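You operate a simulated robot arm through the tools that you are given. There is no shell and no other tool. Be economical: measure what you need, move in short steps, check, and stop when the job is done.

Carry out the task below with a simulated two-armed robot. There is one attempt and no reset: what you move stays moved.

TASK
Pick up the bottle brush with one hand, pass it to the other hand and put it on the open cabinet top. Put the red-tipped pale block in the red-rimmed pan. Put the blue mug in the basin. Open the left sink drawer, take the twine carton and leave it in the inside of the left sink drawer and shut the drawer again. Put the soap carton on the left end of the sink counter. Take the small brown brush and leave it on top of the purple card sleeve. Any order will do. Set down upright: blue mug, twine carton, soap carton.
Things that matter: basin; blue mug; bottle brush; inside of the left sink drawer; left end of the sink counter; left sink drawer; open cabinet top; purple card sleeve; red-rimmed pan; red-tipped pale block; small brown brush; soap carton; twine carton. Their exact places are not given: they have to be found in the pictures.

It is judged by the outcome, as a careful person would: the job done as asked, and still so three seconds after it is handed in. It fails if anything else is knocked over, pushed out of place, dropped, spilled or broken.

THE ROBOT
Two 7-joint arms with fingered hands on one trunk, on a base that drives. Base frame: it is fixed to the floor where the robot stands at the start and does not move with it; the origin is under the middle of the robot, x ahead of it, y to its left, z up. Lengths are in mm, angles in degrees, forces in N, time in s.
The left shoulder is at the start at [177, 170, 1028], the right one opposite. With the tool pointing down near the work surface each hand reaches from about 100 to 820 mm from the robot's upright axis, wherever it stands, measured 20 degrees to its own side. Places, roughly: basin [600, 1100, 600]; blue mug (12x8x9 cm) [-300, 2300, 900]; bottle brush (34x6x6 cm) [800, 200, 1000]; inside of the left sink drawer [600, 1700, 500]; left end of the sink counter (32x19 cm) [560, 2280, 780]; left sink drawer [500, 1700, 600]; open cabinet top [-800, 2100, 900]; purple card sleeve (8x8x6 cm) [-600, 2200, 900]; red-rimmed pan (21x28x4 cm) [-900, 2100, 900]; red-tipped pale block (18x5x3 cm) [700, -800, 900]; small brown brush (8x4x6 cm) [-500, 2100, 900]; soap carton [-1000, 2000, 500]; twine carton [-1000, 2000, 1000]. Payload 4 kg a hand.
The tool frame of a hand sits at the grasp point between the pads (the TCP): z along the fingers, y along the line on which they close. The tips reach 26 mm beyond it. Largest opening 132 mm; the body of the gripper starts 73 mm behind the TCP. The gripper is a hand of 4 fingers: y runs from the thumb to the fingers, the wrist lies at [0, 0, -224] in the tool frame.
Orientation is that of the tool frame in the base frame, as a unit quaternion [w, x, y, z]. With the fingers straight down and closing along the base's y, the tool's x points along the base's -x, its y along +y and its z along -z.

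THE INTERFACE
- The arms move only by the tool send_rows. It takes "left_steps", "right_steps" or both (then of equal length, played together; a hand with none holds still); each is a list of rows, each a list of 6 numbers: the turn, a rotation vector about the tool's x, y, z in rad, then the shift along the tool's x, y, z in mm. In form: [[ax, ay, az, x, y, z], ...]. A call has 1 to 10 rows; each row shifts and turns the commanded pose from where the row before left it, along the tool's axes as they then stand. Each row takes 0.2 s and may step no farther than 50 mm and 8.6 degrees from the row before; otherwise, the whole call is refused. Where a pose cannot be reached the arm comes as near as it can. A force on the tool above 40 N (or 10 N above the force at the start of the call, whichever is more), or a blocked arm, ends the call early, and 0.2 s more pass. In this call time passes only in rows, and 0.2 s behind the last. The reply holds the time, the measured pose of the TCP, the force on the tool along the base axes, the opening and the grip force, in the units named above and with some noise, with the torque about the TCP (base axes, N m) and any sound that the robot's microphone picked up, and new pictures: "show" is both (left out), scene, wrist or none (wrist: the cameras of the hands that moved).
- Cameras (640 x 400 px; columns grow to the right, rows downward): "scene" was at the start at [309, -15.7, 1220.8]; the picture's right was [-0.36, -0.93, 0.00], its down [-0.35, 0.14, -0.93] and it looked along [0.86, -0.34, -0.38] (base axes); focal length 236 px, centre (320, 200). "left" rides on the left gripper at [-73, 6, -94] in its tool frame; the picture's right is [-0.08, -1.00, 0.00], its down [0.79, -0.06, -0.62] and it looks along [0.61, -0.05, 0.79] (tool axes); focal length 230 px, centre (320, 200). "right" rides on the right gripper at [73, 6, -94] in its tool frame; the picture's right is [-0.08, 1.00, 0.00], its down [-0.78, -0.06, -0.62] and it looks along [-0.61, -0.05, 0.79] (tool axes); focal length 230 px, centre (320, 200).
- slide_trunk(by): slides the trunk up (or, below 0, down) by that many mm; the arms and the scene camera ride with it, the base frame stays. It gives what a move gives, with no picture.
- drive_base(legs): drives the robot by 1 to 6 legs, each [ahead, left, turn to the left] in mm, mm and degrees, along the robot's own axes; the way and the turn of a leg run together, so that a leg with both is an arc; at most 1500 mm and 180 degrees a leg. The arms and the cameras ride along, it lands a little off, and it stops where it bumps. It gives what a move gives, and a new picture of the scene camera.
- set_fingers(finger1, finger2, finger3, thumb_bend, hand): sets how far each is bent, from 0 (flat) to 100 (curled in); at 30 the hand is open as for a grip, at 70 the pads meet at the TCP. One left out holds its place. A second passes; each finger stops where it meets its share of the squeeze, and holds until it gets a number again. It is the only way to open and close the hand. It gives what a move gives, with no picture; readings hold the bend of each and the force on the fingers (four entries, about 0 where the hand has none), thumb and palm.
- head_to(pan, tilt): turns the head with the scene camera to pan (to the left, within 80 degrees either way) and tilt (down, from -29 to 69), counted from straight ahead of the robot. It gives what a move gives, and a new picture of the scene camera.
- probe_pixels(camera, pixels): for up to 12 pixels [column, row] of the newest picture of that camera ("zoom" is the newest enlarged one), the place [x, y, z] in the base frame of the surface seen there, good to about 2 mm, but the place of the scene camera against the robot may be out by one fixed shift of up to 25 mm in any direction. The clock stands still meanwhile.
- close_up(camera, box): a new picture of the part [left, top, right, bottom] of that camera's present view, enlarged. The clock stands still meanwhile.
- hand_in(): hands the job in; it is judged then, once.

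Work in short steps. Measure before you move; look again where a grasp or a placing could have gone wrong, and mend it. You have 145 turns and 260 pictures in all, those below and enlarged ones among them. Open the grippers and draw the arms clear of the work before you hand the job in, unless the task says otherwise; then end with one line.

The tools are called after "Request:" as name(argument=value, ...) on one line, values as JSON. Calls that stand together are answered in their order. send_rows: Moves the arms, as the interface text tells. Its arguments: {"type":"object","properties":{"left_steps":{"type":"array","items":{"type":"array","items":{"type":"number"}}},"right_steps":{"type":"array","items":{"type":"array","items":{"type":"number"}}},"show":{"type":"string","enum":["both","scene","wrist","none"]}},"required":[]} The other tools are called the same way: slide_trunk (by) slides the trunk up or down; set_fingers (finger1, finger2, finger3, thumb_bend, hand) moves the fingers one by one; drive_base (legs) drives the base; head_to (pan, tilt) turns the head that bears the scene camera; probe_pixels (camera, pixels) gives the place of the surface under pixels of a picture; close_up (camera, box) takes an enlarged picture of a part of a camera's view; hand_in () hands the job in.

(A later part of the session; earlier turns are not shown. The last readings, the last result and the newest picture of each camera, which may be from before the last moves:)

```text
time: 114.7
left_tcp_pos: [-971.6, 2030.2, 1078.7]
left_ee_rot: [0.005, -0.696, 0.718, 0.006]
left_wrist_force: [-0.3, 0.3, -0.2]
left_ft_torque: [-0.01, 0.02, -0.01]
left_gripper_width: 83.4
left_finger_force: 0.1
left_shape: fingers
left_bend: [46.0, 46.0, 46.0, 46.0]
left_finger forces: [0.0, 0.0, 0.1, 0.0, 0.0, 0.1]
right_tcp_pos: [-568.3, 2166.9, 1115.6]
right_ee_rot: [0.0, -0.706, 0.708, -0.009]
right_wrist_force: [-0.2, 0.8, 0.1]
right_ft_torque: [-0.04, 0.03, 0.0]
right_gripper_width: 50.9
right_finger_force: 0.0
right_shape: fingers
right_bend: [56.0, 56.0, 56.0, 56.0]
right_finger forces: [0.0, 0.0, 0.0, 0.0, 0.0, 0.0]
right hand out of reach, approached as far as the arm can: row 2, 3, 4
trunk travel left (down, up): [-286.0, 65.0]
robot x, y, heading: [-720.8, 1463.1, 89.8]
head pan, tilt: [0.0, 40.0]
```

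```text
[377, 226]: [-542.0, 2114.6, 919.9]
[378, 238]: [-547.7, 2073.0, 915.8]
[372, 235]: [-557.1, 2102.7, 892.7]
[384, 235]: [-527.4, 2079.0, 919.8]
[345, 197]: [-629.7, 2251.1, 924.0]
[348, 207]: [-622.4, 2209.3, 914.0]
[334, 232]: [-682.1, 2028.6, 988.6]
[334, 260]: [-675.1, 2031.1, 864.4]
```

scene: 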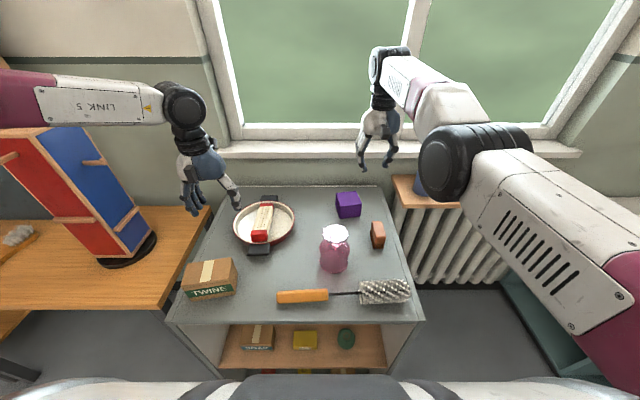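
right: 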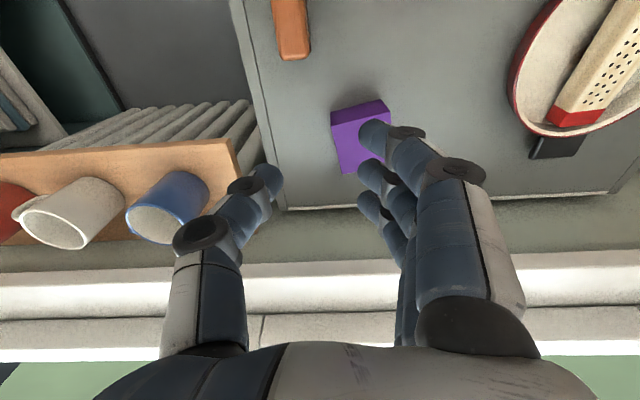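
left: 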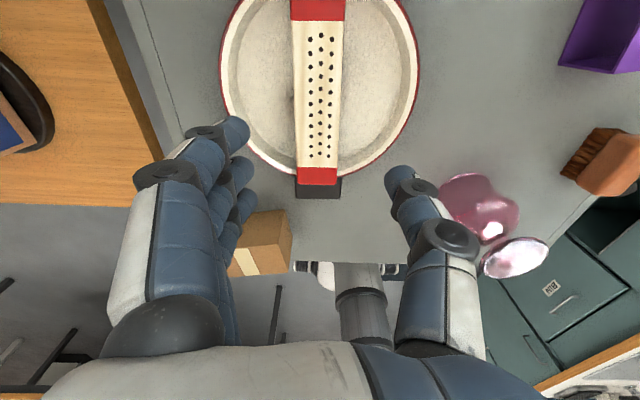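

Brown brush centre ≈(-542,2088), top z 915, ~32 mm wide. Open a bit and move above it.

Request:
set_fingers(hand="right", finger1=46, finger2=46, finger3=46, thumb_bend=46)

Request:
send_rows(right_steps=[[0, 0, 0, 38, -13, 0], [0, 0, 0, 39, -13, 20], [0, 0, 0, 0, 0, 45], [0, 0, 0, 0, 0, 45]], show="both")

```text
time: 115.7
left_tcp_pos: [-972.3, 2029.6, 1080.3]
left_ee_rot: [0.005, -0.696, 0.718, 0.006]
left_wrist_force: [0.2, -0.4, -0.5]
left_ft_torque: [-0.05, 0.01, 0.0]
left_gripper_width: 83.1
left_finger_force: 0.1
left_shape: fingers
left_bend: [46.0, 46.0, 46.0, 46.0]
left_finger forces: [0.1, 0.1, 0.0, 0.1, 0.0, 0.1]
right_tcp_pos: [-568.6, 2166.1, 1115.3]
right_ee_rot: [0.001, -0.706, 0.708, -0.008]
right_wrist_force: [-0.3, 0.0, -0.5]
right_ft_torque: [-0.01, 0.01, 0.01]
right_gripper_width: 82.9
right_finger_force: 0.1
right_shape: fingers
right_bend: [46.0, 46.0, 46.0, 46.0]
right_finger forces: [0.0, 0.0, 0.1, 0.0, 0.0, 0.1]
trunk travel left (down, up): [-286.0, 65.0]
robot x, y, heading: [-719.7, 1463.8, 89.8]
head pan, tilt: [0.0, 40.0]
```

```text
time: 116.7
left_tcp_pos: [-972.4, 2029.6, 1079.6]
left_ee_rot: [0.006, -0.696, 0.718, 0.005]
left_wrist_force: [0.2, -0.6, 0.0]
left_ft_torque: [0.0, -0.05, 0.0]
left_gripper_width: 83.3
left_finger_force: 0.0
left_shape: fingers
left_bend: [46.0, 46.0, 46.0, 46.0]
left_finger forces: [0.0, 0.0, 0.0, 0.0, 0.1, 0.0]
right_tcp_pos: [-555.9, 2173.5, 1014.7]
right_ee_rot: [0.001, -0.707, 0.708, -0.009]
right_wrist_force: [0.3, 0.3, 0.9]
right_ft_torque: [0.0, 0.02, -0.01]
right_gripper_width: 83.3
right_finger_force: 0.0
right_shape: fingers
right_bend: [46.0, 46.0, 46.0, 46.0]
right_finger forces: [0.0, 0.0, 0.0, 0.1, 0.0, 0.0]
right hand out of reach, approached as far as the arm can: row 1, 2, 3
trunk travel left (down, up): [-286.0, 65.0]
robot x, y, heading: [-721.8, 1467.4, 90.4]
head pan, tilt: [0.0, 40.0]
```

scene: 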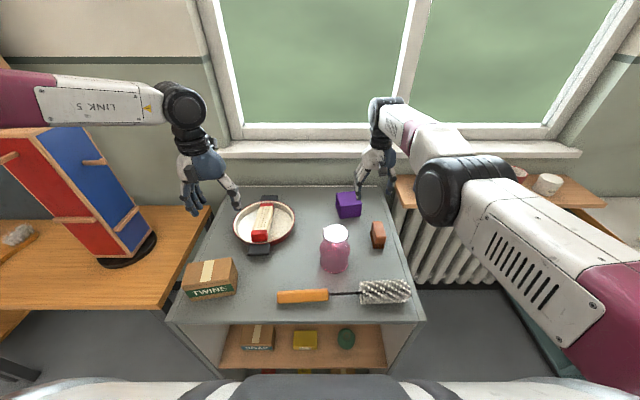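
right: 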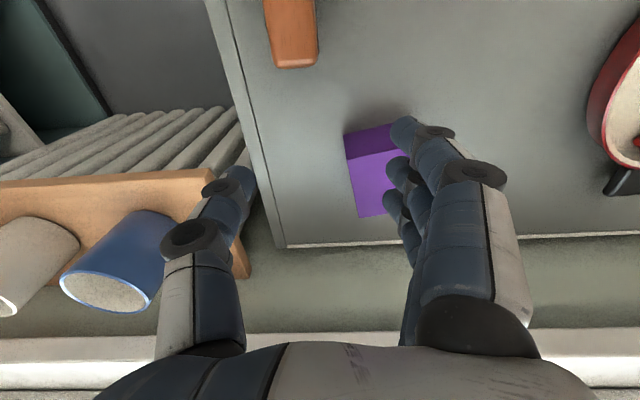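

The right arm won't pull back, so I drive the base back 85 mm instead.

Request:
drive_base(legs=[[-83, -12, 0]])

Request:
close_up(camera="right", box=[0, 0, 640, 400])

Request:
probe_pixels(camera="zoom", pixels=[[280, 60], [285, 100], [290, 140], [270, 100], [300, 100], [310, 100]])

```text
time: 117.8
left_tcp_pos: [-960.8, 1947.4, 1080.8]
left_ee_rot: [0.007, -0.696, 0.718, 0.006]
left_wrist_force: [-0.3, -0.3, -0.6]
left_ft_torque: [0.02, 0.01, 0.0]
left_gripper_width: 83.2
left_finger_force: 0.1
left_shape: fingers
left_bend: [46.0, 46.0, 46.0, 46.0]
left_finger forces: [0.0, 0.1, 0.0, 0.0, 0.0, 0.0]
right_tcp_pos: [-544.1, 2090.6, 1013.9]
right_ee_rot: [0.002, -0.707, 0.708, -0.008]
right_wrist_force: [-0.2, -0.6, -0.7]
right_ft_torque: [0.02, 0.02, 0.0]
right_gripper_width: 83.0
right_finger_force: 0.1
right_shape: fingers
right_bend: [46.0, 46.0, 46.0, 46.0]
right_finger forces: [0.0, 0.0, 0.0, 0.0, 0.0, 0.1]
trunk travel left (down, up): [-286.0, 65.0]
robot x, y, heading: [-706.3, 1386.7, 89.6]
head pan, tilt: [0.0, 40.0]
```

scene: 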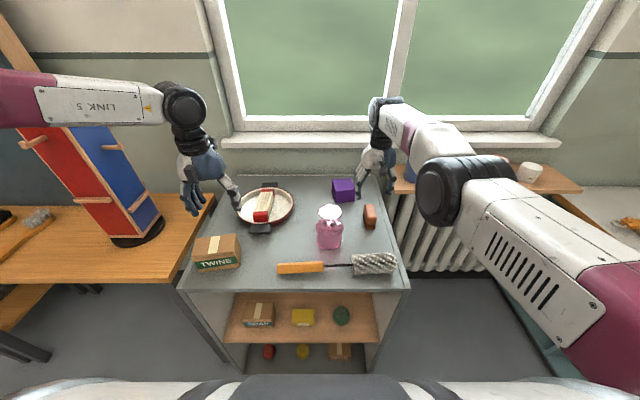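

```text
1.00 times, centred on (320, 200) of right (not enlarged: the box is as wide or as high as the picture)
```

zoom: 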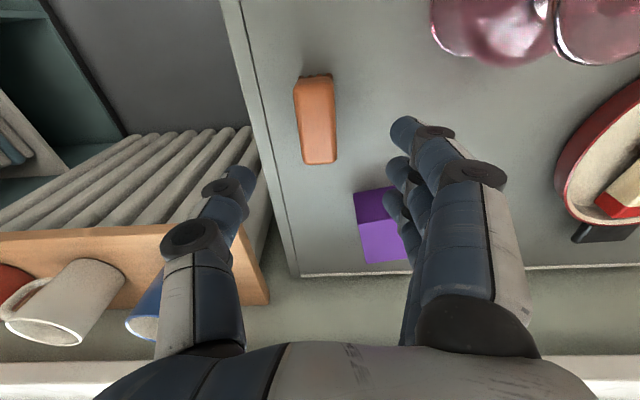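

```text
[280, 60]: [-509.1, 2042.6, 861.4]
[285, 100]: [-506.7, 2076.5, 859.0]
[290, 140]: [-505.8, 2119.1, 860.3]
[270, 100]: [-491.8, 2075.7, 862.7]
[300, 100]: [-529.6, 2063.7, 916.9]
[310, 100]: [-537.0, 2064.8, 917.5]
```

Brush spans columns 295–336, rows 78–163; probe its extents.

Request:
probe_pixels(camera="zoom", pixels=[[315, 84], [317, 120], [320, 150], [302, 135], [334, 135], [298, 95], [331, 95], [362, 200], [395, 190], [375, 225], [410, 225], [375, 255], [405, 258]])

```text
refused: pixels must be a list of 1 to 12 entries
```

Request:
probe_pixels(camera="zoom", pixels=[[315, 84], [317, 120], [320, 155], [302, 135], [334, 135], [298, 95], [331, 95], [358, 195], [362, 226], [400, 222], [368, 258], [408, 256]])

```text
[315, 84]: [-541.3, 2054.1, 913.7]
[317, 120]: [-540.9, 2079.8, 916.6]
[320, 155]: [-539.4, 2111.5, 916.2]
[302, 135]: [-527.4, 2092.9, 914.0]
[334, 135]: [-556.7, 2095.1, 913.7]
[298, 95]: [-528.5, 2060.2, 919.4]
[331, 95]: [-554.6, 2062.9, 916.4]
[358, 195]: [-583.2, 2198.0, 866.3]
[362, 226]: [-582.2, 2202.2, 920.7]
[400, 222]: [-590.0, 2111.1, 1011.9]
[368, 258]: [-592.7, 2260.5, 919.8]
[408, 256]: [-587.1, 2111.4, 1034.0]
```

Well aligned with the brush (centre (-541,2085)). Descend to z≈902.

Request:
send_rows(right_steps=[[0, 0, 0, 0, -3, 40], [0, 0, 0, 0, 0, 40], [0, 0, 0, 0, 0, 32]], show="wrist")

```text
time: 118.6
left_tcp_pos: [-960.9, 1948.8, 1079.0]
left_ee_rot: [0.006, -0.696, 0.718, 0.006]
left_wrist_force: [-0.5, -1.2, -0.5]
left_ft_torque: [0.02, 0.04, -0.01]
left_gripper_width: 83.1
left_finger_force: 0.1
left_shape: fingers
left_bend: [46.0, 46.0, 46.0, 46.0]
left_finger forces: [0.0, 0.1, 0.0, 0.1, 0.0, 0.0]
right_tcp_pos: [-537.5, 2074.4, 905.5]
right_ee_rot: [0.002, -0.706, 0.708, -0.008]
right_wrist_force: [0.6, -0.8, 0.5]
right_ft_torque: [0.01, -0.01, 0.0]
right_gripper_width: 83.1
right_finger_force: 0.0
right_shape: fingers
right_bend: [46.0, 46.0, 46.0, 46.0]
right_finger forces: [0.0, 0.1, 0.1, 0.0, 0.1, 0.0]
right hand out of reach, approached as far as the arm can: row 2, 3
trunk travel left (down, up): [-286.0, 65.0]
robot x, y, heading: [-708.2, 1384.9, 89.9]
head pan, tilt: [0.0, 40.0]
```

right: 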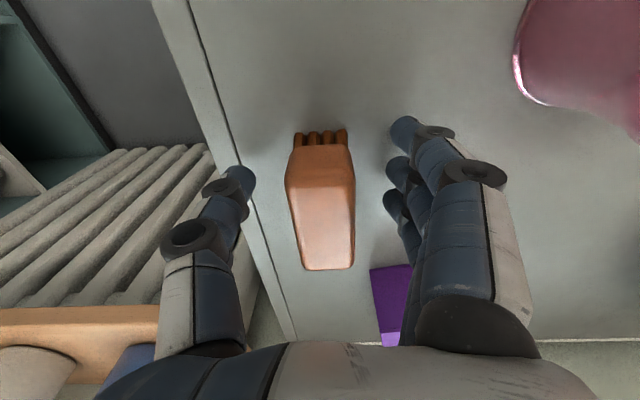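

Shift 9 mm forward and close gently.

Request:
send_rows(right_steps=[[0, 0, 0, -9, 2, 3]], show="none")

Request:
set_fingers(hand="right", finger1=71, finger2=71, finger3=71, thumb_bend=71)

Request:
close_up(camera="right", box=[0, 0, 640, 400])

```text
time: 119.0
left_tcp_pos: [-961.4, 1947.6, 1080.1]
left_ee_rot: [0.005, -0.696, 0.718, 0.005]
left_wrist_force: [1.5, 0.3, 0.5]
left_ft_torque: [0.0, 0.04, 0.01]
left_gripper_width: 83.4
left_finger_force: 0.0
left_shape: fingers
left_bend: [46.0, 46.0, 46.0, 46.0]
left_finger forces: [0.0, 0.0, 0.0, 0.0, 0.0, 0.0]
right_tcp_pos: [-538.5, 2075.4, 903.9]
right_ee_rot: [0.001, -0.706, 0.708, -0.009]
right_wrist_force: [-0.6, 0.5, -0.2]
right_ft_torque: [0.0, -0.02, 0.04]
right_gripper_width: 83.6
right_finger_force: 0.1
right_shape: fingers
right_bend: [46.0, 46.0, 46.0, 46.0]
right_finger forces: [0.0, 0.0, 0.1, 0.0, 0.1, 0.0]
right hand out of reach, approached as far as the arm can: row 1
trunk travel left (down, up): [-286.0, 65.0]
robot x, y, heading: [-709.3, 1383.8, 89.8]
head pan, tilt: [0.0, 40.0]
```

```text
time: 120.0
left_tcp_pos: [-960.7, 1946.6, 1078.7]
left_ee_rot: [0.006, -0.696, 0.718, 0.005]
left_wrist_force: [0.3, -0.4, -0.5]
left_ft_torque: [-0.03, 0.0, -0.01]
left_gripper_width: 83.4
left_finger_force: 0.1
left_shape: fingers
left_bend: [46.0, 46.0, 46.0, 46.0]
left_finger forces: [0.0, 0.1, 0.0, 0.1, 0.2, 0.1]
right_tcp_pos: [-539.0, 2073.6, 903.7]
right_ee_rot: [0.001, -0.706, 0.708, -0.009]
right_wrist_force: [-0.4, 1.0, 0.2]
right_ft_torque: [-0.02, 0.04, 0.03]
right_gripper_width: 36.4
right_finger_force: 17.1
right_shape: fingers
right_bend: [66.0, 65.0, 65.0, 63.0]
right_finger forces: [5.4, 6.0, 5.7, 0.0, 17.3, 0.0]
trunk travel left (down, up): [-286.0, 65.0]
robot x, y, heading: [-711.2, 1384.6, 90.0]
head pan, tilt: [0.0, 40.0]
```

```text
1.00 times, centred on (320, 200) of right (not enlarged: the box is as wide or as high as the picture)
```

zoom: 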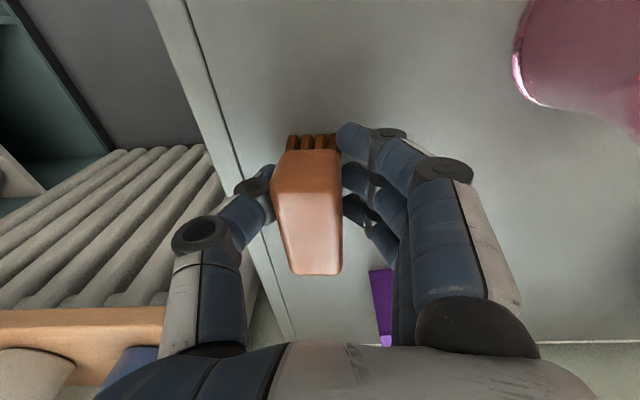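

Gripped. Lift with trunk and arm, then look at the sleeve from above.

Request:
slide_trunk(by=65)

Request:
send_rows(right_steps=[[0, 0, 0, 0, 0, -25], [0, 0, 0, 0, 0, -25]], show="none")

Request:
drive_base(legs=[[60, 70, 0]])

Request:
close_up(camera="right", box=[0, 0, 640, 400])

```text
time: 121.0
left_tcp_pos: [-960.9, 1947.6, 1143.9]
left_ee_rot: [0.006, -0.696, 0.718, 0.006]
left_wrist_force: [-0.5, 0.2, -0.2]
left_ft_torque: [0.01, 0.01, 0.02]
left_gripper_width: 83.3
left_finger_force: 0.1
left_shape: fingers
left_bend: [46.0, 46.0, 46.0, 46.0]
left_finger forces: [0.1, 0.0, 0.0, 0.0, 0.0, 0.0]
right_tcp_pos: [-537.6, 2073.2, 968.7]
right_ee_rot: [0.002, -0.706, 0.708, -0.008]
right_wrist_force: [0.3, 0.3, -0.8]
right_ft_torque: [-0.06, 0.0, 0.02]
right_gripper_width: 36.1
right_finger_force: 17.0
right_shape: fingers
right_bend: [66.0, 65.0, 65.0, 63.0]
right_finger forces: [5.4, 6.1, 5.7, 0.1, 17.2, 0.0]
trunk travel left (down, up): [-351.0, 0.0]
robot x, y, heading: [-706.2, 1383.0, 90.1]
head pan, tilt: [0.0, 40.0]
```

```text
time: 121.6
left_tcp_pos: [-961.1, 1947.4, 1144.6]
left_ee_rot: [0.006, -0.696, 0.718, 0.005]
left_wrist_force: [-0.2, 0.0, -0.1]
left_ft_torque: [-0.02, 0.0, 0.0]
left_gripper_width: 83.2
left_finger_force: 0.0
left_shape: fingers
left_bend: [46.0, 46.0, 46.0, 46.0]
left_finger forces: [0.0, 0.1, 0.1, 0.1, 0.0, 0.0]
right_tcp_pos: [-538.6, 2074.1, 1020.5]
right_ee_rot: [0.0, -0.707, 0.707, -0.009]
right_wrist_force: [-0.9, 0.6, -0.9]
right_ft_torque: [-0.01, 0.01, 0.0]
right_gripper_width: 36.0
right_finger_force: 17.2
right_shape: fingers
right_bend: [66.0, 65.0, 65.0, 63.0]
right_finger forces: [5.4, 6.0, 5.8, 0.0, 17.3, 0.0]
trunk travel left (down, up): [-351.0, 0.0]
robot x, y, heading: [-708.2, 1383.4, 89.8]
head pan, tilt: [0.0, 40.0]
```

```text
time: 122.9
left_tcp_pos: [-1032.9, 2009.3, 1144.1]
left_ee_rot: [0.006, -0.696, 0.718, 0.005]
left_wrist_force: [0.0, -0.1, 0.3]
left_ft_torque: [0.0, -0.03, 0.0]
left_gripper_width: 83.1
left_finger_force: 0.1
left_shape: fingers
left_bend: [46.0, 46.0, 46.0, 46.0]
left_finger forces: [0.0, 0.0, 0.0, 0.1, 0.1, 0.0]
right_tcp_pos: [-608.8, 2135.9, 1018.4]
right_ee_rot: [0.003, -0.707, 0.708, -0.01]
right_wrist_force: [-0.3, 0.5, 0.4]
right_ft_torque: [-0.01, -0.03, 0.04]
right_gripper_width: 36.0
right_finger_force: 17.0
right_shape: fingers
right_bend: [66.0, 65.0, 65.0, 63.0]
right_finger forces: [5.4, 6.0, 5.7, 0.0, 17.3, 0.1]
trunk travel left (down, up): [-351.0, 0.0]
robot x, y, heading: [-780.2, 1443.9, 90.0]
head pan, tilt: [0.0, 40.0]
```

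scene: 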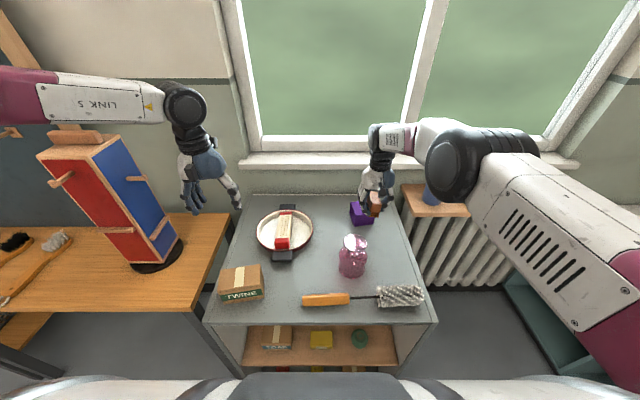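

```text
1.00 times, centred on (320, 200) of right (not enlarged: the box is as wide or as high as the picture)
```

zoom: 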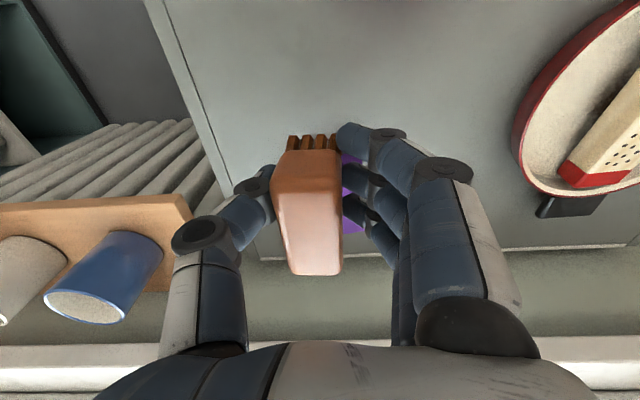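

Zoom on the sleeve to find its corners.

Request:
close_up(camera="scene", box=[330, 180, 410, 240])

```text
6.67 times, centred on (370, 210) of scene
```

zoom: 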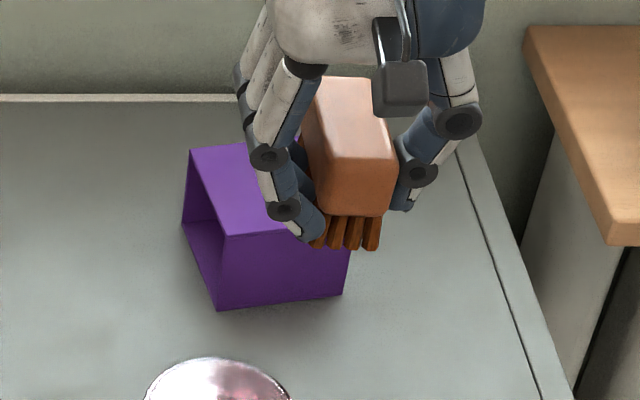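

Request:
probe_pixels(camera="zoom", pixels=[[232, 230], [195, 152], [240, 150], [265, 225], [345, 260], [222, 300], [330, 290], [230, 190], [365, 215], [345, 120]])

```text
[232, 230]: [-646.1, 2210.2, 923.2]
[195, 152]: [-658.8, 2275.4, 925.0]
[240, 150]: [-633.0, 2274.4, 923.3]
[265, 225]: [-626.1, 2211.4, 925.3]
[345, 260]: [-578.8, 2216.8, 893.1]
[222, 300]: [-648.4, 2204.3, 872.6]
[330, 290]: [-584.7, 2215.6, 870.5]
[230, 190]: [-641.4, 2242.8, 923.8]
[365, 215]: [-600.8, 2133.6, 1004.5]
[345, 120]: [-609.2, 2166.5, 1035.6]
```

Sleeve centre ≈(-621,2231), top z≈921. Drive to put the brush over it, then lower.

Request:
drive_base(legs=[[84, 11, 0]])

Request:
send_rows(right_steps=[[0, 0, 0, 0, 0, 20], [0, 0, 0, 0, 0, 10]], show="wrist")

Request:
close_up(camera="scene", box=[310, 180, 410, 255])

```text
time: 124.0
left_tcp_pos: [-1043.0, 2090.1, 1144.7]
left_ee_rot: [0.006, -0.697, 0.717, 0.006]
left_wrist_force: [0.4, 0.2, 0.1]
left_ft_torque: [-0.03, 0.01, 0.01]
left_gripper_width: 83.2
left_finger_force: 0.0
left_shape: fingers
left_bend: [46.0, 46.0, 46.0, 46.0]
left_finger forces: [0.1, 0.0, 0.0, 0.1, 0.0, 0.0]
right_tcp_pos: [-622.1, 2218.3, 1019.3]
right_ee_rot: [0.001, -0.707, 0.708, -0.009]
right_wrist_force: [-0.1, 0.1, -0.3]
right_ft_torque: [-0.05, 0.04, -0.01]
right_gripper_width: 36.0
right_finger_force: 17.0
right_shape: fingers
right_bend: [66.0, 65.0, 65.0, 63.0]
right_finger forces: [5.4, 6.0, 5.6, 0.1, 17.2, 0.0]
trunk travel left (down, up): [-351.0, 0.0]
robot x, y, heading: [-793.5, 1523.5, 90.0]
head pan, tilt: [0.0, 40.0]
```

scene: 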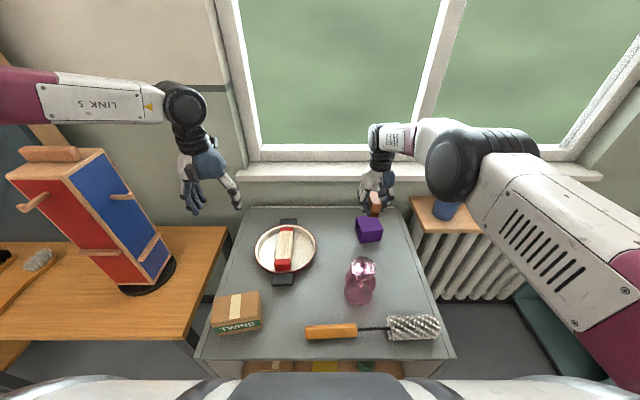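

```text
time: 124.6
left_tcp_pos: [-1043.7, 2089.5, 1143.6]
left_ee_rot: [0.005, -0.696, 0.718, 0.006]
left_wrist_force: [-0.3, 0.1, -0.4]
left_ft_torque: [-0.01, -0.01, -0.02]
left_gripper_width: 83.2
left_finger_force: 0.1
left_shape: fingers
left_bend: [46.0, 46.0, 46.0, 46.0]
left_finger forces: [0.0, 0.0, 0.0, 0.1, 0.1, 0.1]
right_tcp_pos: [-620.1, 2218.3, 990.6]
right_ee_rot: [-0.002, 0.707, -0.707, 0.008]
right_wrist_force: [0.4, 0.1, -1.4]
right_ft_torque: [-0.02, 0.0, 0.0]
right_gripper_width: 36.2
right_finger_force: 17.6
right_shape: fingers
right_bend: [66.0, 65.0, 65.0, 63.0]
right_finger forces: [5.4, 6.0, 5.7, 0.0, 17.4, 0.0]
trunk travel left (down, up): [-351.0, 0.0]
robot x, y, heading: [-791.4, 1524.7, 90.0]
head pan, tilt: [0.0, 40.0]
```

right: 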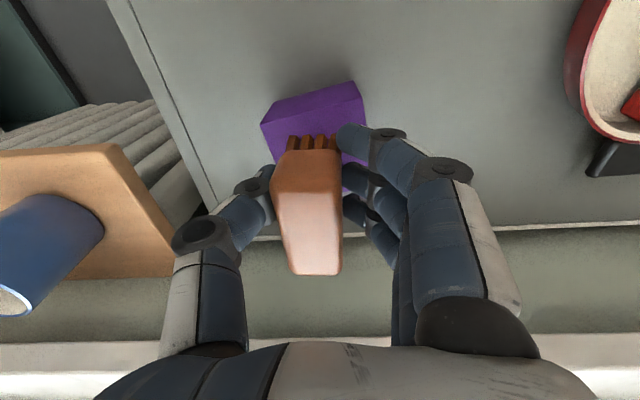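

```text
5.33 times, centred on (360, 218) of scene
```

zoom: 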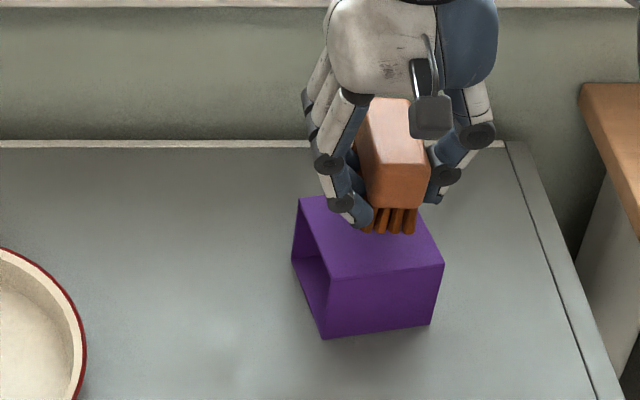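

Check the bristle end against the sleeve's front edge by probing.

Request:
probe_pixels(camera="zoom", pixels=[[368, 228], [412, 228], [332, 270], [440, 258], [302, 200], [395, 190], [380, 105]])

Request:
probe_pixels(camera="right", pixels=[[268, 140], [275, 150], [355, 105], [315, 125], [320, 138], [310, 268], [365, 150]])

```text
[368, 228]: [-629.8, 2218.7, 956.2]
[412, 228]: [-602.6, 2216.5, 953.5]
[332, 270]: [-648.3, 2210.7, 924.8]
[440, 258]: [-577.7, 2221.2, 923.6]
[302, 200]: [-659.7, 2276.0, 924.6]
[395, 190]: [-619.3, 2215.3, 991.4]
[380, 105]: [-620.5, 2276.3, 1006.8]
```

```text
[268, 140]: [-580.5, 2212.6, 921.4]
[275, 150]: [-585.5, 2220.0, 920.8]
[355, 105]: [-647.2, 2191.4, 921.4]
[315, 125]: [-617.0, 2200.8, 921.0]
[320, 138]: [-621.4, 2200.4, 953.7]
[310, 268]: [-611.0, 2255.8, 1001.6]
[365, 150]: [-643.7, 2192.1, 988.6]
```

Aligned well. Lower 24 mm then in 2 mm steps.

Request:
send_rows(right_steps=[[0, 0, 0, -3, 2, 12], [0, 0, 0, 0, 0, 11], [0, 0, 0, 0, 0, 2]], show="wrist")

Request:
close_up(camera="scene", box=[330, 190, 410, 250])

```text
time: 125.4
left_tcp_pos: [-1043.8, 2090.7, 1143.4]
left_ee_rot: [0.005, -0.697, 0.717, 0.005]
left_wrist_force: [-0.3, 0.3, 0.4]
left_ft_torque: [-0.01, 0.0, 0.0]
left_gripper_width: 82.8
left_finger_force: 0.0
left_shape: fingers
left_bend: [46.0, 46.0, 46.0, 46.0]
left_finger forces: [0.0, 0.0, 0.0, 0.1, 0.0, 0.0]
right_tcp_pos: [-621.6, 2215.9, 965.2]
right_ee_rot: [-0.001, 0.707, -0.707, 0.009]
right_wrist_force: [0.3, 1.0, -0.8]
right_ft_torque: [-0.03, -0.01, -0.03]
right_gripper_width: 36.3
right_finger_force: 17.4
right_shape: fingers
right_bend: [66.0, 65.0, 65.0, 63.0]
right_finger forces: [5.3, 6.0, 5.7, 0.0, 17.3, 0.1]
right hand out of reach, approached as far as the arm can: row 2
trunk travel left (down, up): [-351.0, 0.0]
robot x, y, heading: [-788.8, 1526.4, 89.8]
head pan, tilt: [0.0, 40.0]
```

right: 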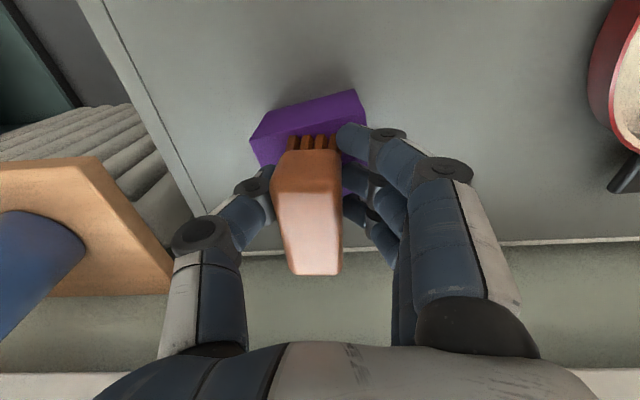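

```text
6.67 times, centred on (370, 220) of scene
```

zoom: 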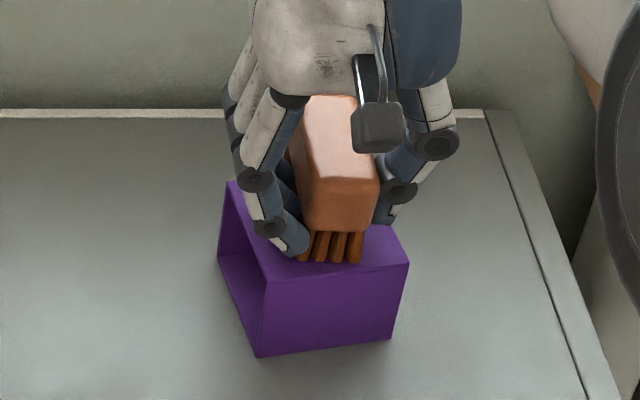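

A slight forward nudge (8 mm) by the base, then the last few millimetres down.

Request:
drive_base(legs=[[8, 0, 0]])

Request:
send_rows(right_steps=[[0, 0, 0, 0, 0, 2], [0, 0, 0, 0, 0, 2]], show="none")

Request:
close_up(camera="scene", box=[330, 190, 410, 250])

```text
time: 126.2
left_tcp_pos: [-1043.2, 2097.6, 1145.5]
left_ee_rot: [0.005, -0.696, 0.718, 0.004]
left_wrist_force: [0.3, 0.5, 0.0]
left_ft_torque: [0.0, 0.01, -0.04]
left_gripper_width: 83.1
left_finger_force: 0.0
left_shape: fingers
left_bend: [46.0, 46.0, 46.0, 46.0]
left_finger forces: [0.0, 0.1, 0.0, 0.1, 0.0, 0.1]
right_tcp_pos: [-621.2, 2223.4, 966.0]
right_ee_rot: [-0.002, 0.707, -0.707, 0.007]
right_wrist_force: [-0.6, -0.2, -1.2]
right_ft_torque: [-0.03, -0.01, 0.01]
right_gripper_width: 35.9
right_finger_force: 17.1
right_shape: fingers
right_bend: [66.0, 65.0, 65.0, 64.0]
right_finger forces: [5.3, 6.0, 5.9, 0.0, 17.4, 0.0]
trunk travel left (down, up): [-351.0, 0.0]
robot x, y, heading: [-787.6, 1535.0, 90.3]
head pan, tilt: [0.0, 40.0]
```

scene: 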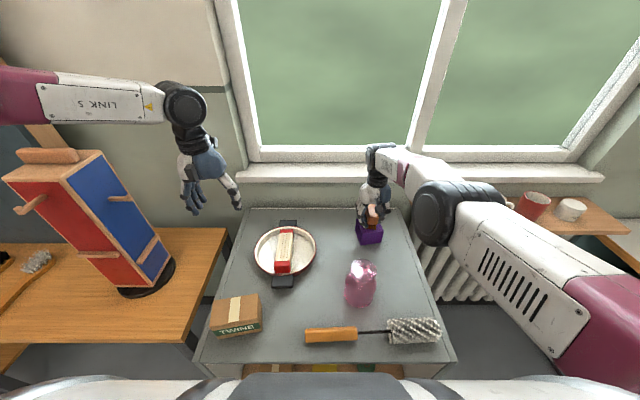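

```text
time: 126.8
left_tcp_pos: [-1043.8, 2096.8, 1144.6]
left_ee_rot: [0.007, -0.697, 0.717, 0.007]
left_wrist_force: [-0.1, -0.6, 0.5]
left_ft_torque: [0.03, 0.04, -0.03]
left_gripper_width: 82.9
left_finger_force: 0.1
left_shape: fingers
left_bend: [46.0, 46.0, 46.0, 46.0]
left_finger forces: [0.0, 0.1, 0.0, 0.0, 0.1, 0.1]
right_tcp_pos: [-623.1, 2224.0, 961.8]
right_ee_rot: [-0.002, 0.707, -0.707, 0.007]
right_wrist_force: [-0.9, 0.8, 6.4]
right_ft_torque: [0.02, -0.12, 0.03]
right_gripper_width: 36.3
right_finger_force: 18.4
right_shape: fingers
right_bend: [66.0, 65.0, 65.0, 64.0]
right_finger forces: [5.7, 6.4, 6.4, 0.0, 18.2, 0.0]
trunk travel left (down, up): [-351.0, 0.0]
robot x, y, heading: [-793.8, 1535.9, 90.0]
head pan, tilt: [0.0, 40.0]
```

```text
6.67 times, centred on (370, 220) of scene
```

zoom: 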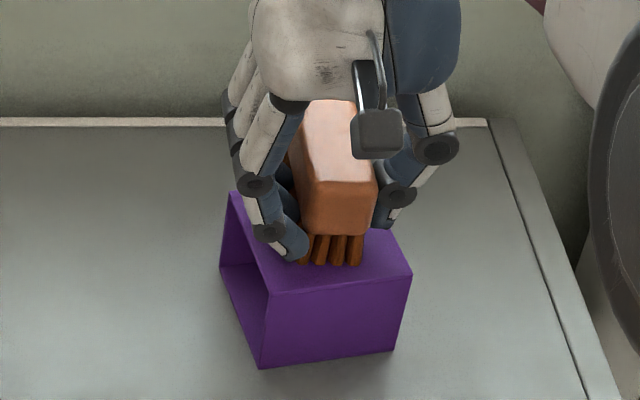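

Contact felt (6 N). Release gradually and lift.

Request:
set_fingers(hand="right", finger1=60, finger2=60, finger3=60, thumb_bend=58)

Request:
set_fingers(hand="right", finger1=48, finger2=48, finger3=48, thumb_bend=48)

Request:
send_rows(right_steps=[[0, 0, 0, 0, 0, -20], [0, 0, 0, 0, 0, -40], [0, 0, 0, 0, 0, -45], [0, 0, 0, 0, 0, -45]], show="both")

```text
time: 127.8
left_tcp_pos: [-1043.2, 2097.3, 1144.7]
left_ee_rot: [0.006, -0.697, 0.717, 0.005]
left_wrist_force: [0.1, 0.3, 0.3]
left_ft_torque: [0.0, 0.04, 0.02]
left_gripper_width: 83.1
left_finger_force: 0.0
left_shape: fingers
left_bend: [46.0, 46.0, 46.0, 46.0]
left_finger forces: [0.1, 0.0, 0.1, 0.1, 0.1, 0.0]
right_tcp_pos: [-621.9, 2222.9, 961.1]
right_ee_rot: [-0.002, 0.707, -0.707, 0.008]
right_wrist_force: [-0.1, 0.6, 0.5]
right_ft_torque: [0.01, -0.03, -0.02]
right_gripper_width: 43.1
right_finger_force: 0.1
right_shape: fingers
right_bend: [60.0, 60.0, 60.0, 57.0]
right_finger forces: [0.0, 0.0, 0.0, 0.1, 0.0, 0.0]
trunk travel left (down, up): [-351.0, 0.0]
robot x, y, heading: [-790.4, 1536.4, 90.4]
head pan, tilt: [0.0, 40.0]
```

```text
time: 128.8
left_tcp_pos: [-1042.5, 2097.4, 1144.3]
left_ee_rot: [0.006, -0.697, 0.717, 0.006]
left_wrist_force: [0.2, 0.1, 0.8]
left_ft_torque: [0.0, 0.02, 0.03]
left_gripper_width: 83.2
left_finger_force: 0.0
left_shape: fingers
left_bend: [46.0, 46.0, 46.0, 46.0]
left_finger forces: [0.1, 0.1, 0.0, 0.1, 0.0, 0.1]
right_tcp_pos: [-621.1, 2223.0, 960.8]
right_ee_rot: [0.002, -0.707, 0.707, -0.008]
right_wrist_force: [-0.6, -0.3, -0.6]
right_ft_torque: [-0.01, 0.01, -0.01]
right_gripper_width: 76.4
right_finger_force: 0.0
right_shape: fingers
right_bend: [48.0, 48.0, 48.0, 48.0]
right_finger forces: [0.1, 0.1, 0.0, 0.0, 0.1, 0.1]
trunk travel left (down, up): [-351.0, 0.0]
robot x, y, heading: [-790.3, 1534.0, 89.8]
head pan, tilt: [0.0, 40.0]
```

```text
time: 129.8
left_tcp_pos: [-1043.3, 2096.8, 1143.8]
left_ee_rot: [0.007, -0.696, 0.718, 0.006]
left_wrist_force: [-0.7, -0.7, 0.8]
left_ft_torque: [-0.02, 0.03, 0.0]
left_gripper_width: 83.2
left_finger_force: 0.0
left_shape: fingers
left_bend: [46.0, 46.0, 46.0, 46.0]
left_finger forces: [0.0, 0.0, 0.0, 0.0, 0.1, 0.1]
right_tcp_pos: [-626.9, 2238.2, 1109.7]
right_ee_rot: [0.001, -0.707, 0.707, -0.009]
right_wrist_force: [-0.6, 0.5, 0.2]
right_ft_torque: [-0.03, -0.02, 0.02]
right_gripper_width: 76.6
right_finger_force: 0.0
right_shape: fingers
right_bend: [48.0, 48.0, 48.0, 48.0]
right_finger forces: [0.1, 0.0, 0.1, 0.0, 0.0, 0.0]
right hand out of reach, approached as far as the arm can: row 2, 3
trunk travel left (down, up): [-351.0, 0.0]
robot x, y, heading: [-789.8, 1536.7, 90.2]
head pan, tilt: [0.0, 40.0]
```

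scene: 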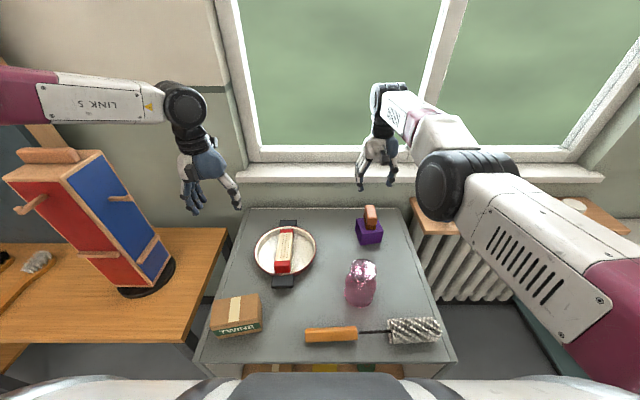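
right: 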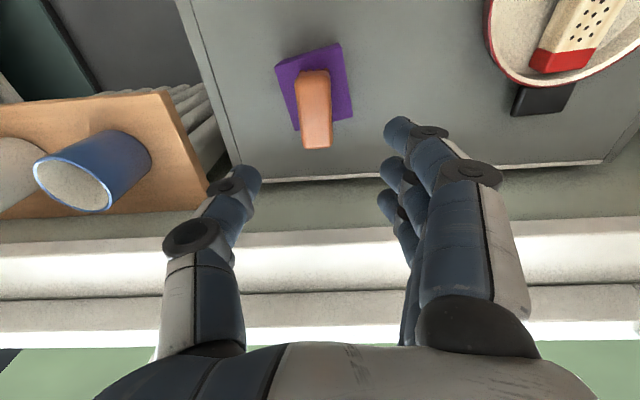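

The brown brush sits on the sleeve. Next: twine carton with the left hand. Drive so the left hand is above it, and look.

Request:
drive_base(legs=[[-140, -50, 0]])

Request:
close_up(camera="left", box=[0, 0, 640, 400])

```text
time: 131.1
left_tcp_pos: [-994.0, 1959.4, 1144.3]
left_ee_rot: [0.006, -0.696, 0.718, 0.006]
left_wrist_force: [0.6, -0.2, 0.0]
left_ft_torque: [0.01, -0.03, 0.01]
left_gripper_width: 83.2
left_finger_force: 0.1
left_shape: fingers
left_bend: [46.0, 46.0, 46.0, 46.0]
left_finger forces: [0.0, 0.0, 0.1, 0.0, 0.1, 0.0]
right_tcp_pos: [-576.3, 2101.4, 1109.8]
right_ee_rot: [0.002, -0.707, 0.707, -0.008]
right_wrist_force: [0.5, -0.4, -0.6]
right_ft_torque: [0.03, 0.0, 0.02]
right_gripper_width: 76.5
right_finger_force: 0.1
right_shape: fingers
right_bend: [48.0, 48.0, 48.0, 48.0]
right_finger forces: [0.1, 0.0, 0.0, 0.0, 0.1, 0.0]
trunk travel left (down, up): [-351.0, 0.0]
robot x, y, heading: [-741.6, 1396.8, 89.9]
head pan, tilt: [0.0, 40.0]
```

scene: 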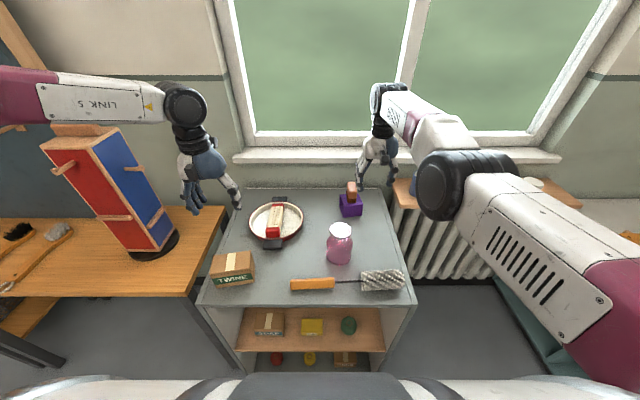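

```text
1.00 times, centred on (320, 200) of left (not enlarged: the box is as wide or as high as the picture)
```

zoom: 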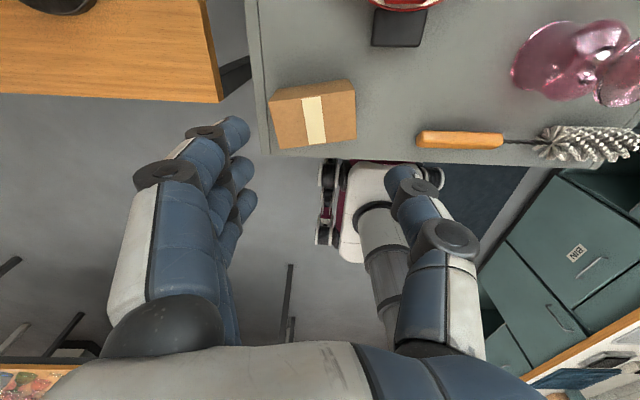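

The twine carton's top appears at (270–355, 82–148); probe corners.

Request:
probe_pixels(camera="zoom", pixels=[[274, 102], [352, 92], [280, 145], [353, 136], [314, 118], [300, 92], [270, 95], [350, 83], [262, 148], [340, 160]])

```text
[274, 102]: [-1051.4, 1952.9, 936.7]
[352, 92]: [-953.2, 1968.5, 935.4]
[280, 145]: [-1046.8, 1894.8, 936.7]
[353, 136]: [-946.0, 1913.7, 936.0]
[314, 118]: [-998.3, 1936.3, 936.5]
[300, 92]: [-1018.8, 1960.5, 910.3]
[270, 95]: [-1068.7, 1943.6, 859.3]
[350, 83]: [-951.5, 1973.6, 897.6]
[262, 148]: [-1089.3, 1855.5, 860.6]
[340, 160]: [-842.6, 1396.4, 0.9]
```

Carton: 103×60 mm, rotated ~9.5°, centre (-999,1932), top z 936. Open the left hand fully, align yaw, and descend partway.

Request:
set_fingers(hand="left", finger1=30, finger2=30, finger3=30, thumb_bend=30)

Request:
send_rows(left_steps=[[0, 0, 0, 27, 5, 0], [0, 0, -0.1, 0, 0, 30], [0, 0, -0.066, 0, 0, 40], [0, 0, 0, 0, 0, 40]], show="wrist")

```text
time: 132.1
left_tcp_pos: [-991.5, 1960.8, 1144.5]
left_ee_rot: [0.006, -0.696, 0.718, 0.005]
left_wrist_force: [1.0, -1.3, 0.7]
left_ft_torque: [-0.03, 0.0, 0.0]
left_gripper_width: 135.8
left_finger_force: 0.0
left_shape: fingers
left_bend: [30.0, 30.0, 30.0, 30.0]
left_finger forces: [0.0, 0.0, 0.0, 0.0, 0.1, 0.0]
right_tcp_pos: [-576.7, 2102.3, 1109.5]
right_ee_rot: [-0.002, 0.707, -0.707, 0.008]
right_wrist_force: [-0.8, -0.2, -0.6]
right_ft_torque: [0.0, 0.03, 0.04]
right_gripper_width: 76.6
right_finger_force: 0.0
right_shape: fingers
right_bend: [48.0, 48.0, 48.0, 48.0]
right_finger forces: [0.0, 0.0, 0.1, 0.0, 0.1, 0.0]
trunk travel left (down, up): [-351.0, 0.0]
robot x, y, heading: [-741.2, 1398.9, 90.1]
head pan, tilt: [0.0, 40.0]
```

```text
time: 133.1
left_tcp_pos: [-1000.5, 1936.6, 1035.0]
left_ee_rot: [-0.006, 0.754, -0.657, -0.005]
left_wrist_force: [-0.6, -0.5, 0.3]
left_ft_torque: [0.01, -0.02, -0.01]
left_gripper_width: 135.8
left_finger_force: 0.1
left_shape: fingers
left_bend: [30.0, 30.0, 30.0, 30.0]
left_finger forces: [0.0, 0.0, 0.0, 0.0, 0.1, 0.0]
right_tcp_pos: [-577.8, 2102.7, 1109.2]
right_ee_rot: [-0.001, 0.707, -0.707, 0.009]
right_wrist_force: [-0.4, -0.9, -0.2]
right_ft_torque: [0.02, -0.01, -0.03]
right_gripper_width: 76.7
right_finger_force: 0.1
right_shape: fingers
right_bend: [48.0, 48.0, 48.0, 48.0]
right_finger forces: [0.0, 0.1, 0.1, 0.1, 0.0, 0.1]
trunk travel left (down, up): [-351.0, 0.0]
robot x, y, heading: [-741.1, 1395.0, 90.0]
head pan, tilt: [0.0, 40.0]
```

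left: 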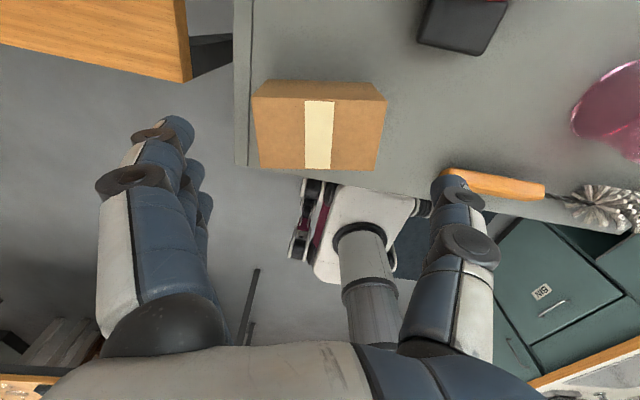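

Yaw matches. Check the bottle-brush handle end versus where the thumb will come down.

Request:
probe_pixels(camera="left", pixels=[[444, 174], [270, 130], [375, 130], [320, 130], [320, 165], [320, 105], [438, 45]])

```text
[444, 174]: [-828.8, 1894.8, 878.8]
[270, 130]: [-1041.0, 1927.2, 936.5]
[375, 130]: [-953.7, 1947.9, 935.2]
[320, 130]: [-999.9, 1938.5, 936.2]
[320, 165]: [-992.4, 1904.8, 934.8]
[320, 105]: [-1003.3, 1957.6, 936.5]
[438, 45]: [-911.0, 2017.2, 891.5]
```

All clear. Descend 130 mm to z≈905.

Request:
send_rows(left_steps=[[0, 0, 0, 3, 0, 40], [0, 0, 0, 0, 0, 40], [0, 0, 0, 0, 0, 30], [0, 0, 0, 0, 0, 20]], show="wrist")

```text
time: 134.1
left_tcp_pos: [-997.8, 1934.4, 907.2]
left_ee_rot: [-0.011, 0.754, -0.657, -0.009]
left_wrist_force: [-3.6, 2.8, 29.2]
left_ft_torque: [-0.07, 0.05, 0.03]
left_gripper_width: 145.1
left_finger_force: 13.0
left_shape: fingers
left_bend: [29.0, 29.0, 30.0, 30.0]
left_finger forces: [5.6, 4.7, 3.6, 0.0, 12.1, 0.0]
right_tcp_pos: [-576.3, 2099.5, 1112.2]
right_ee_rot: [-0.003, 0.707, -0.707, 0.007]
right_wrist_force: [-0.1, -0.2, 0.2]
right_ft_torque: [0.03, 0.03, 0.02]
right_gripper_width: 76.5
right_finger_force: 0.1
right_shape: fingers
right_bend: [48.0, 48.0, 48.0, 48.0]
right_finger forces: [0.0, 0.1, 0.0, 0.1, 0.0, 0.0]
trunk travel left (down, up): [-351.0, 0.0]
robot x, y, heading: [-739.1, 1401.2, 90.0]
head pan, tilt: [0.0, 40.0]
```

left: 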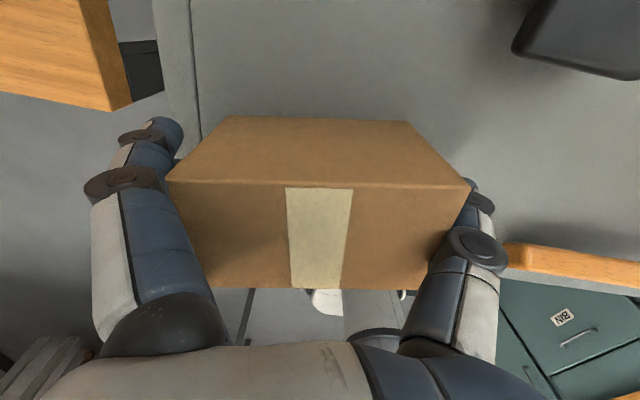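

The knuckles press on the carton edges; back up 10 mm and close.

Request:
send_rows(left_steps=[[0, 0, 0, 0, 0, -10]], show="none")

Request:
set_fingers(hand="left", finger1=50, finger2=50, finger3=50, thumb_bend=50)

Request:
close_up(camera="left", box=[0, 0, 640, 400])

```text
time: 134.5
left_tcp_pos: [-999.4, 1932.5, 913.0]
left_ee_rot: [-0.005, 0.753, -0.657, -0.004]
left_wrist_force: [-1.0, -0.7, -1.9]
left_ft_torque: [0.0, 0.02, -0.01]
left_gripper_width: 144.1
left_finger_force: 6.8
left_shape: fingers
left_bend: [29.0, 29.0, 29.0, 29.0]
left_finger forces: [3.4, 2.5, 1.6, 0.0, 7.1, 0.1]
right_tcp_pos: [-577.7, 2103.0, 1109.2]
right_ee_rot: [-0.001, 0.707, -0.707, 0.008]
right_wrist_force: [-0.4, 0.6, -0.5]
right_ft_torque: [0.02, 0.01, 0.0]
right_gripper_width: 76.4
right_finger_force: 0.0
right_shape: fingers
right_bend: [48.0, 48.0, 48.0, 48.0]
right_finger forces: [0.0, 0.0, 0.1, 0.0, 0.0, 0.0]
trunk travel left (down, up): [-351.0, 0.0]
robot x, y, heading: [-741.7, 1395.0, 90.1]
head pan, tilt: [0.0, 40.0]
```

```text
time: 135.5
left_tcp_pos: [-999.7, 1933.4, 914.3]
left_ee_rot: [-0.006, 0.754, -0.657, -0.005]
left_wrist_force: [1.3, 0.4, -1.0]
left_ft_torque: [0.0, 0.01, 0.0]
left_gripper_width: 123.9
left_finger_force: 46.9
left_shape: fingers
left_bend: [46.0, 46.0, 46.0, 46.0]
left_finger forces: [16.0, 15.7, 15.1, 0.0, 47.2, 0.1]
right_tcp_pos: [-577.6, 2102.4, 1110.9]
right_ee_rot: [-0.002, 0.707, -0.707, 0.008]
right_wrist_force: [-0.7, -0.1, -0.4]
right_ft_torque: [0.01, 0.02, -0.02]
right_gripper_width: 76.9
right_finger_force: 0.0
right_shape: fingers
right_bend: [48.0, 48.0, 48.0, 48.0]
right_finger forces: [0.0, 0.0, 0.0, 0.0, 0.0, 0.1]
trunk travel left (down, up): [-351.0, 0.0]
robot x, y, heading: [-740.8, 1396.0, 90.1]
head pan, tilt: [0.0, 40.0]
```

```text
1.00 times, centred on (320, 200) of left (not enlarged: the box is as wide or as high as the picture)
```

zoom: 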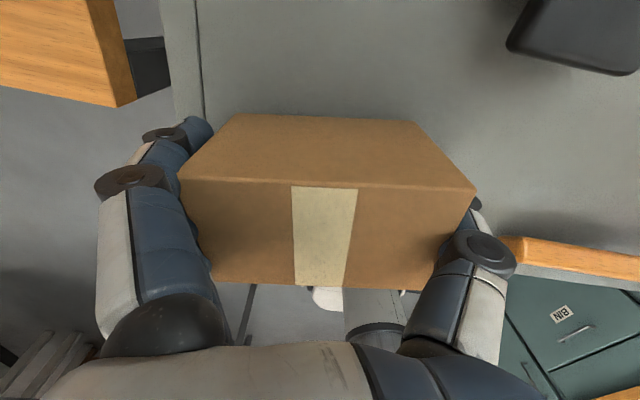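

Firm grip. Lift 90 mm and check the carton stays.

Request:
send_rows(left_steps=[[0, 0, 0, 0, 0, -15], [0, 0, 0, 0, 0, -25], [0, 0, 0, 0, 0, -30], [0, 0, 0, 0, 0, -30]], show="both")

```text
time: 136.5
left_tcp_pos: [-999.8, 1930.7, 1015.1]
left_ee_rot: [-0.006, 0.753, -0.657, -0.005]
left_wrist_force: [0.3, -0.2, -1.8]
left_ft_torque: [0.01, 0.01, 0.01]
left_gripper_width: 123.6
left_finger_force: 46.8
left_shape: fingers
left_bend: [46.0, 46.0, 47.0, 46.0]
left_finger forces: [15.9, 15.7, 15.1, 0.1, 46.7, 0.0]
right_tcp_pos: [-576.6, 2100.9, 1110.7]
right_ee_rot: [-0.001, 0.708, -0.707, 0.008]
right_wrist_force: [1.1, -0.4, 0.4]
right_ft_torque: [0.03, 0.0, 0.01]
right_gripper_width: 76.5
right_finger_force: 0.1
right_shape: fingers
right_bend: [48.0, 48.0, 48.0, 48.0]
right_finger forces: [0.1, 0.0, 0.1, 0.0, 0.0, 0.0]
trunk travel left (down, up): [-351.0, 0.0]
robot x, y, heading: [-741.4, 1398.6, 90.2]
head pan, tilt: [0.0, 40.0]
```

scene: 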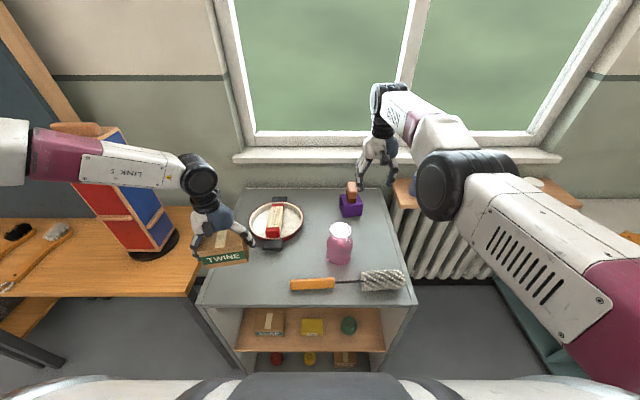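
left: 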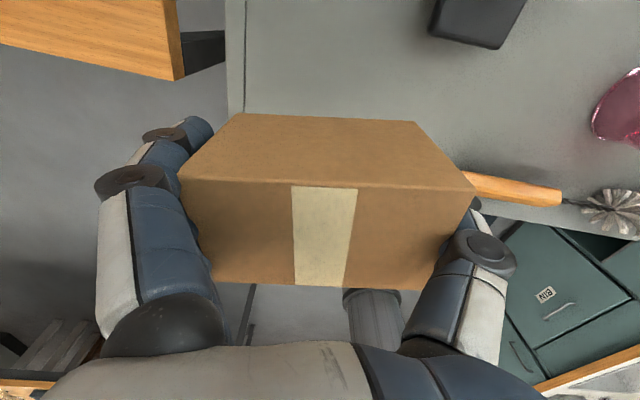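

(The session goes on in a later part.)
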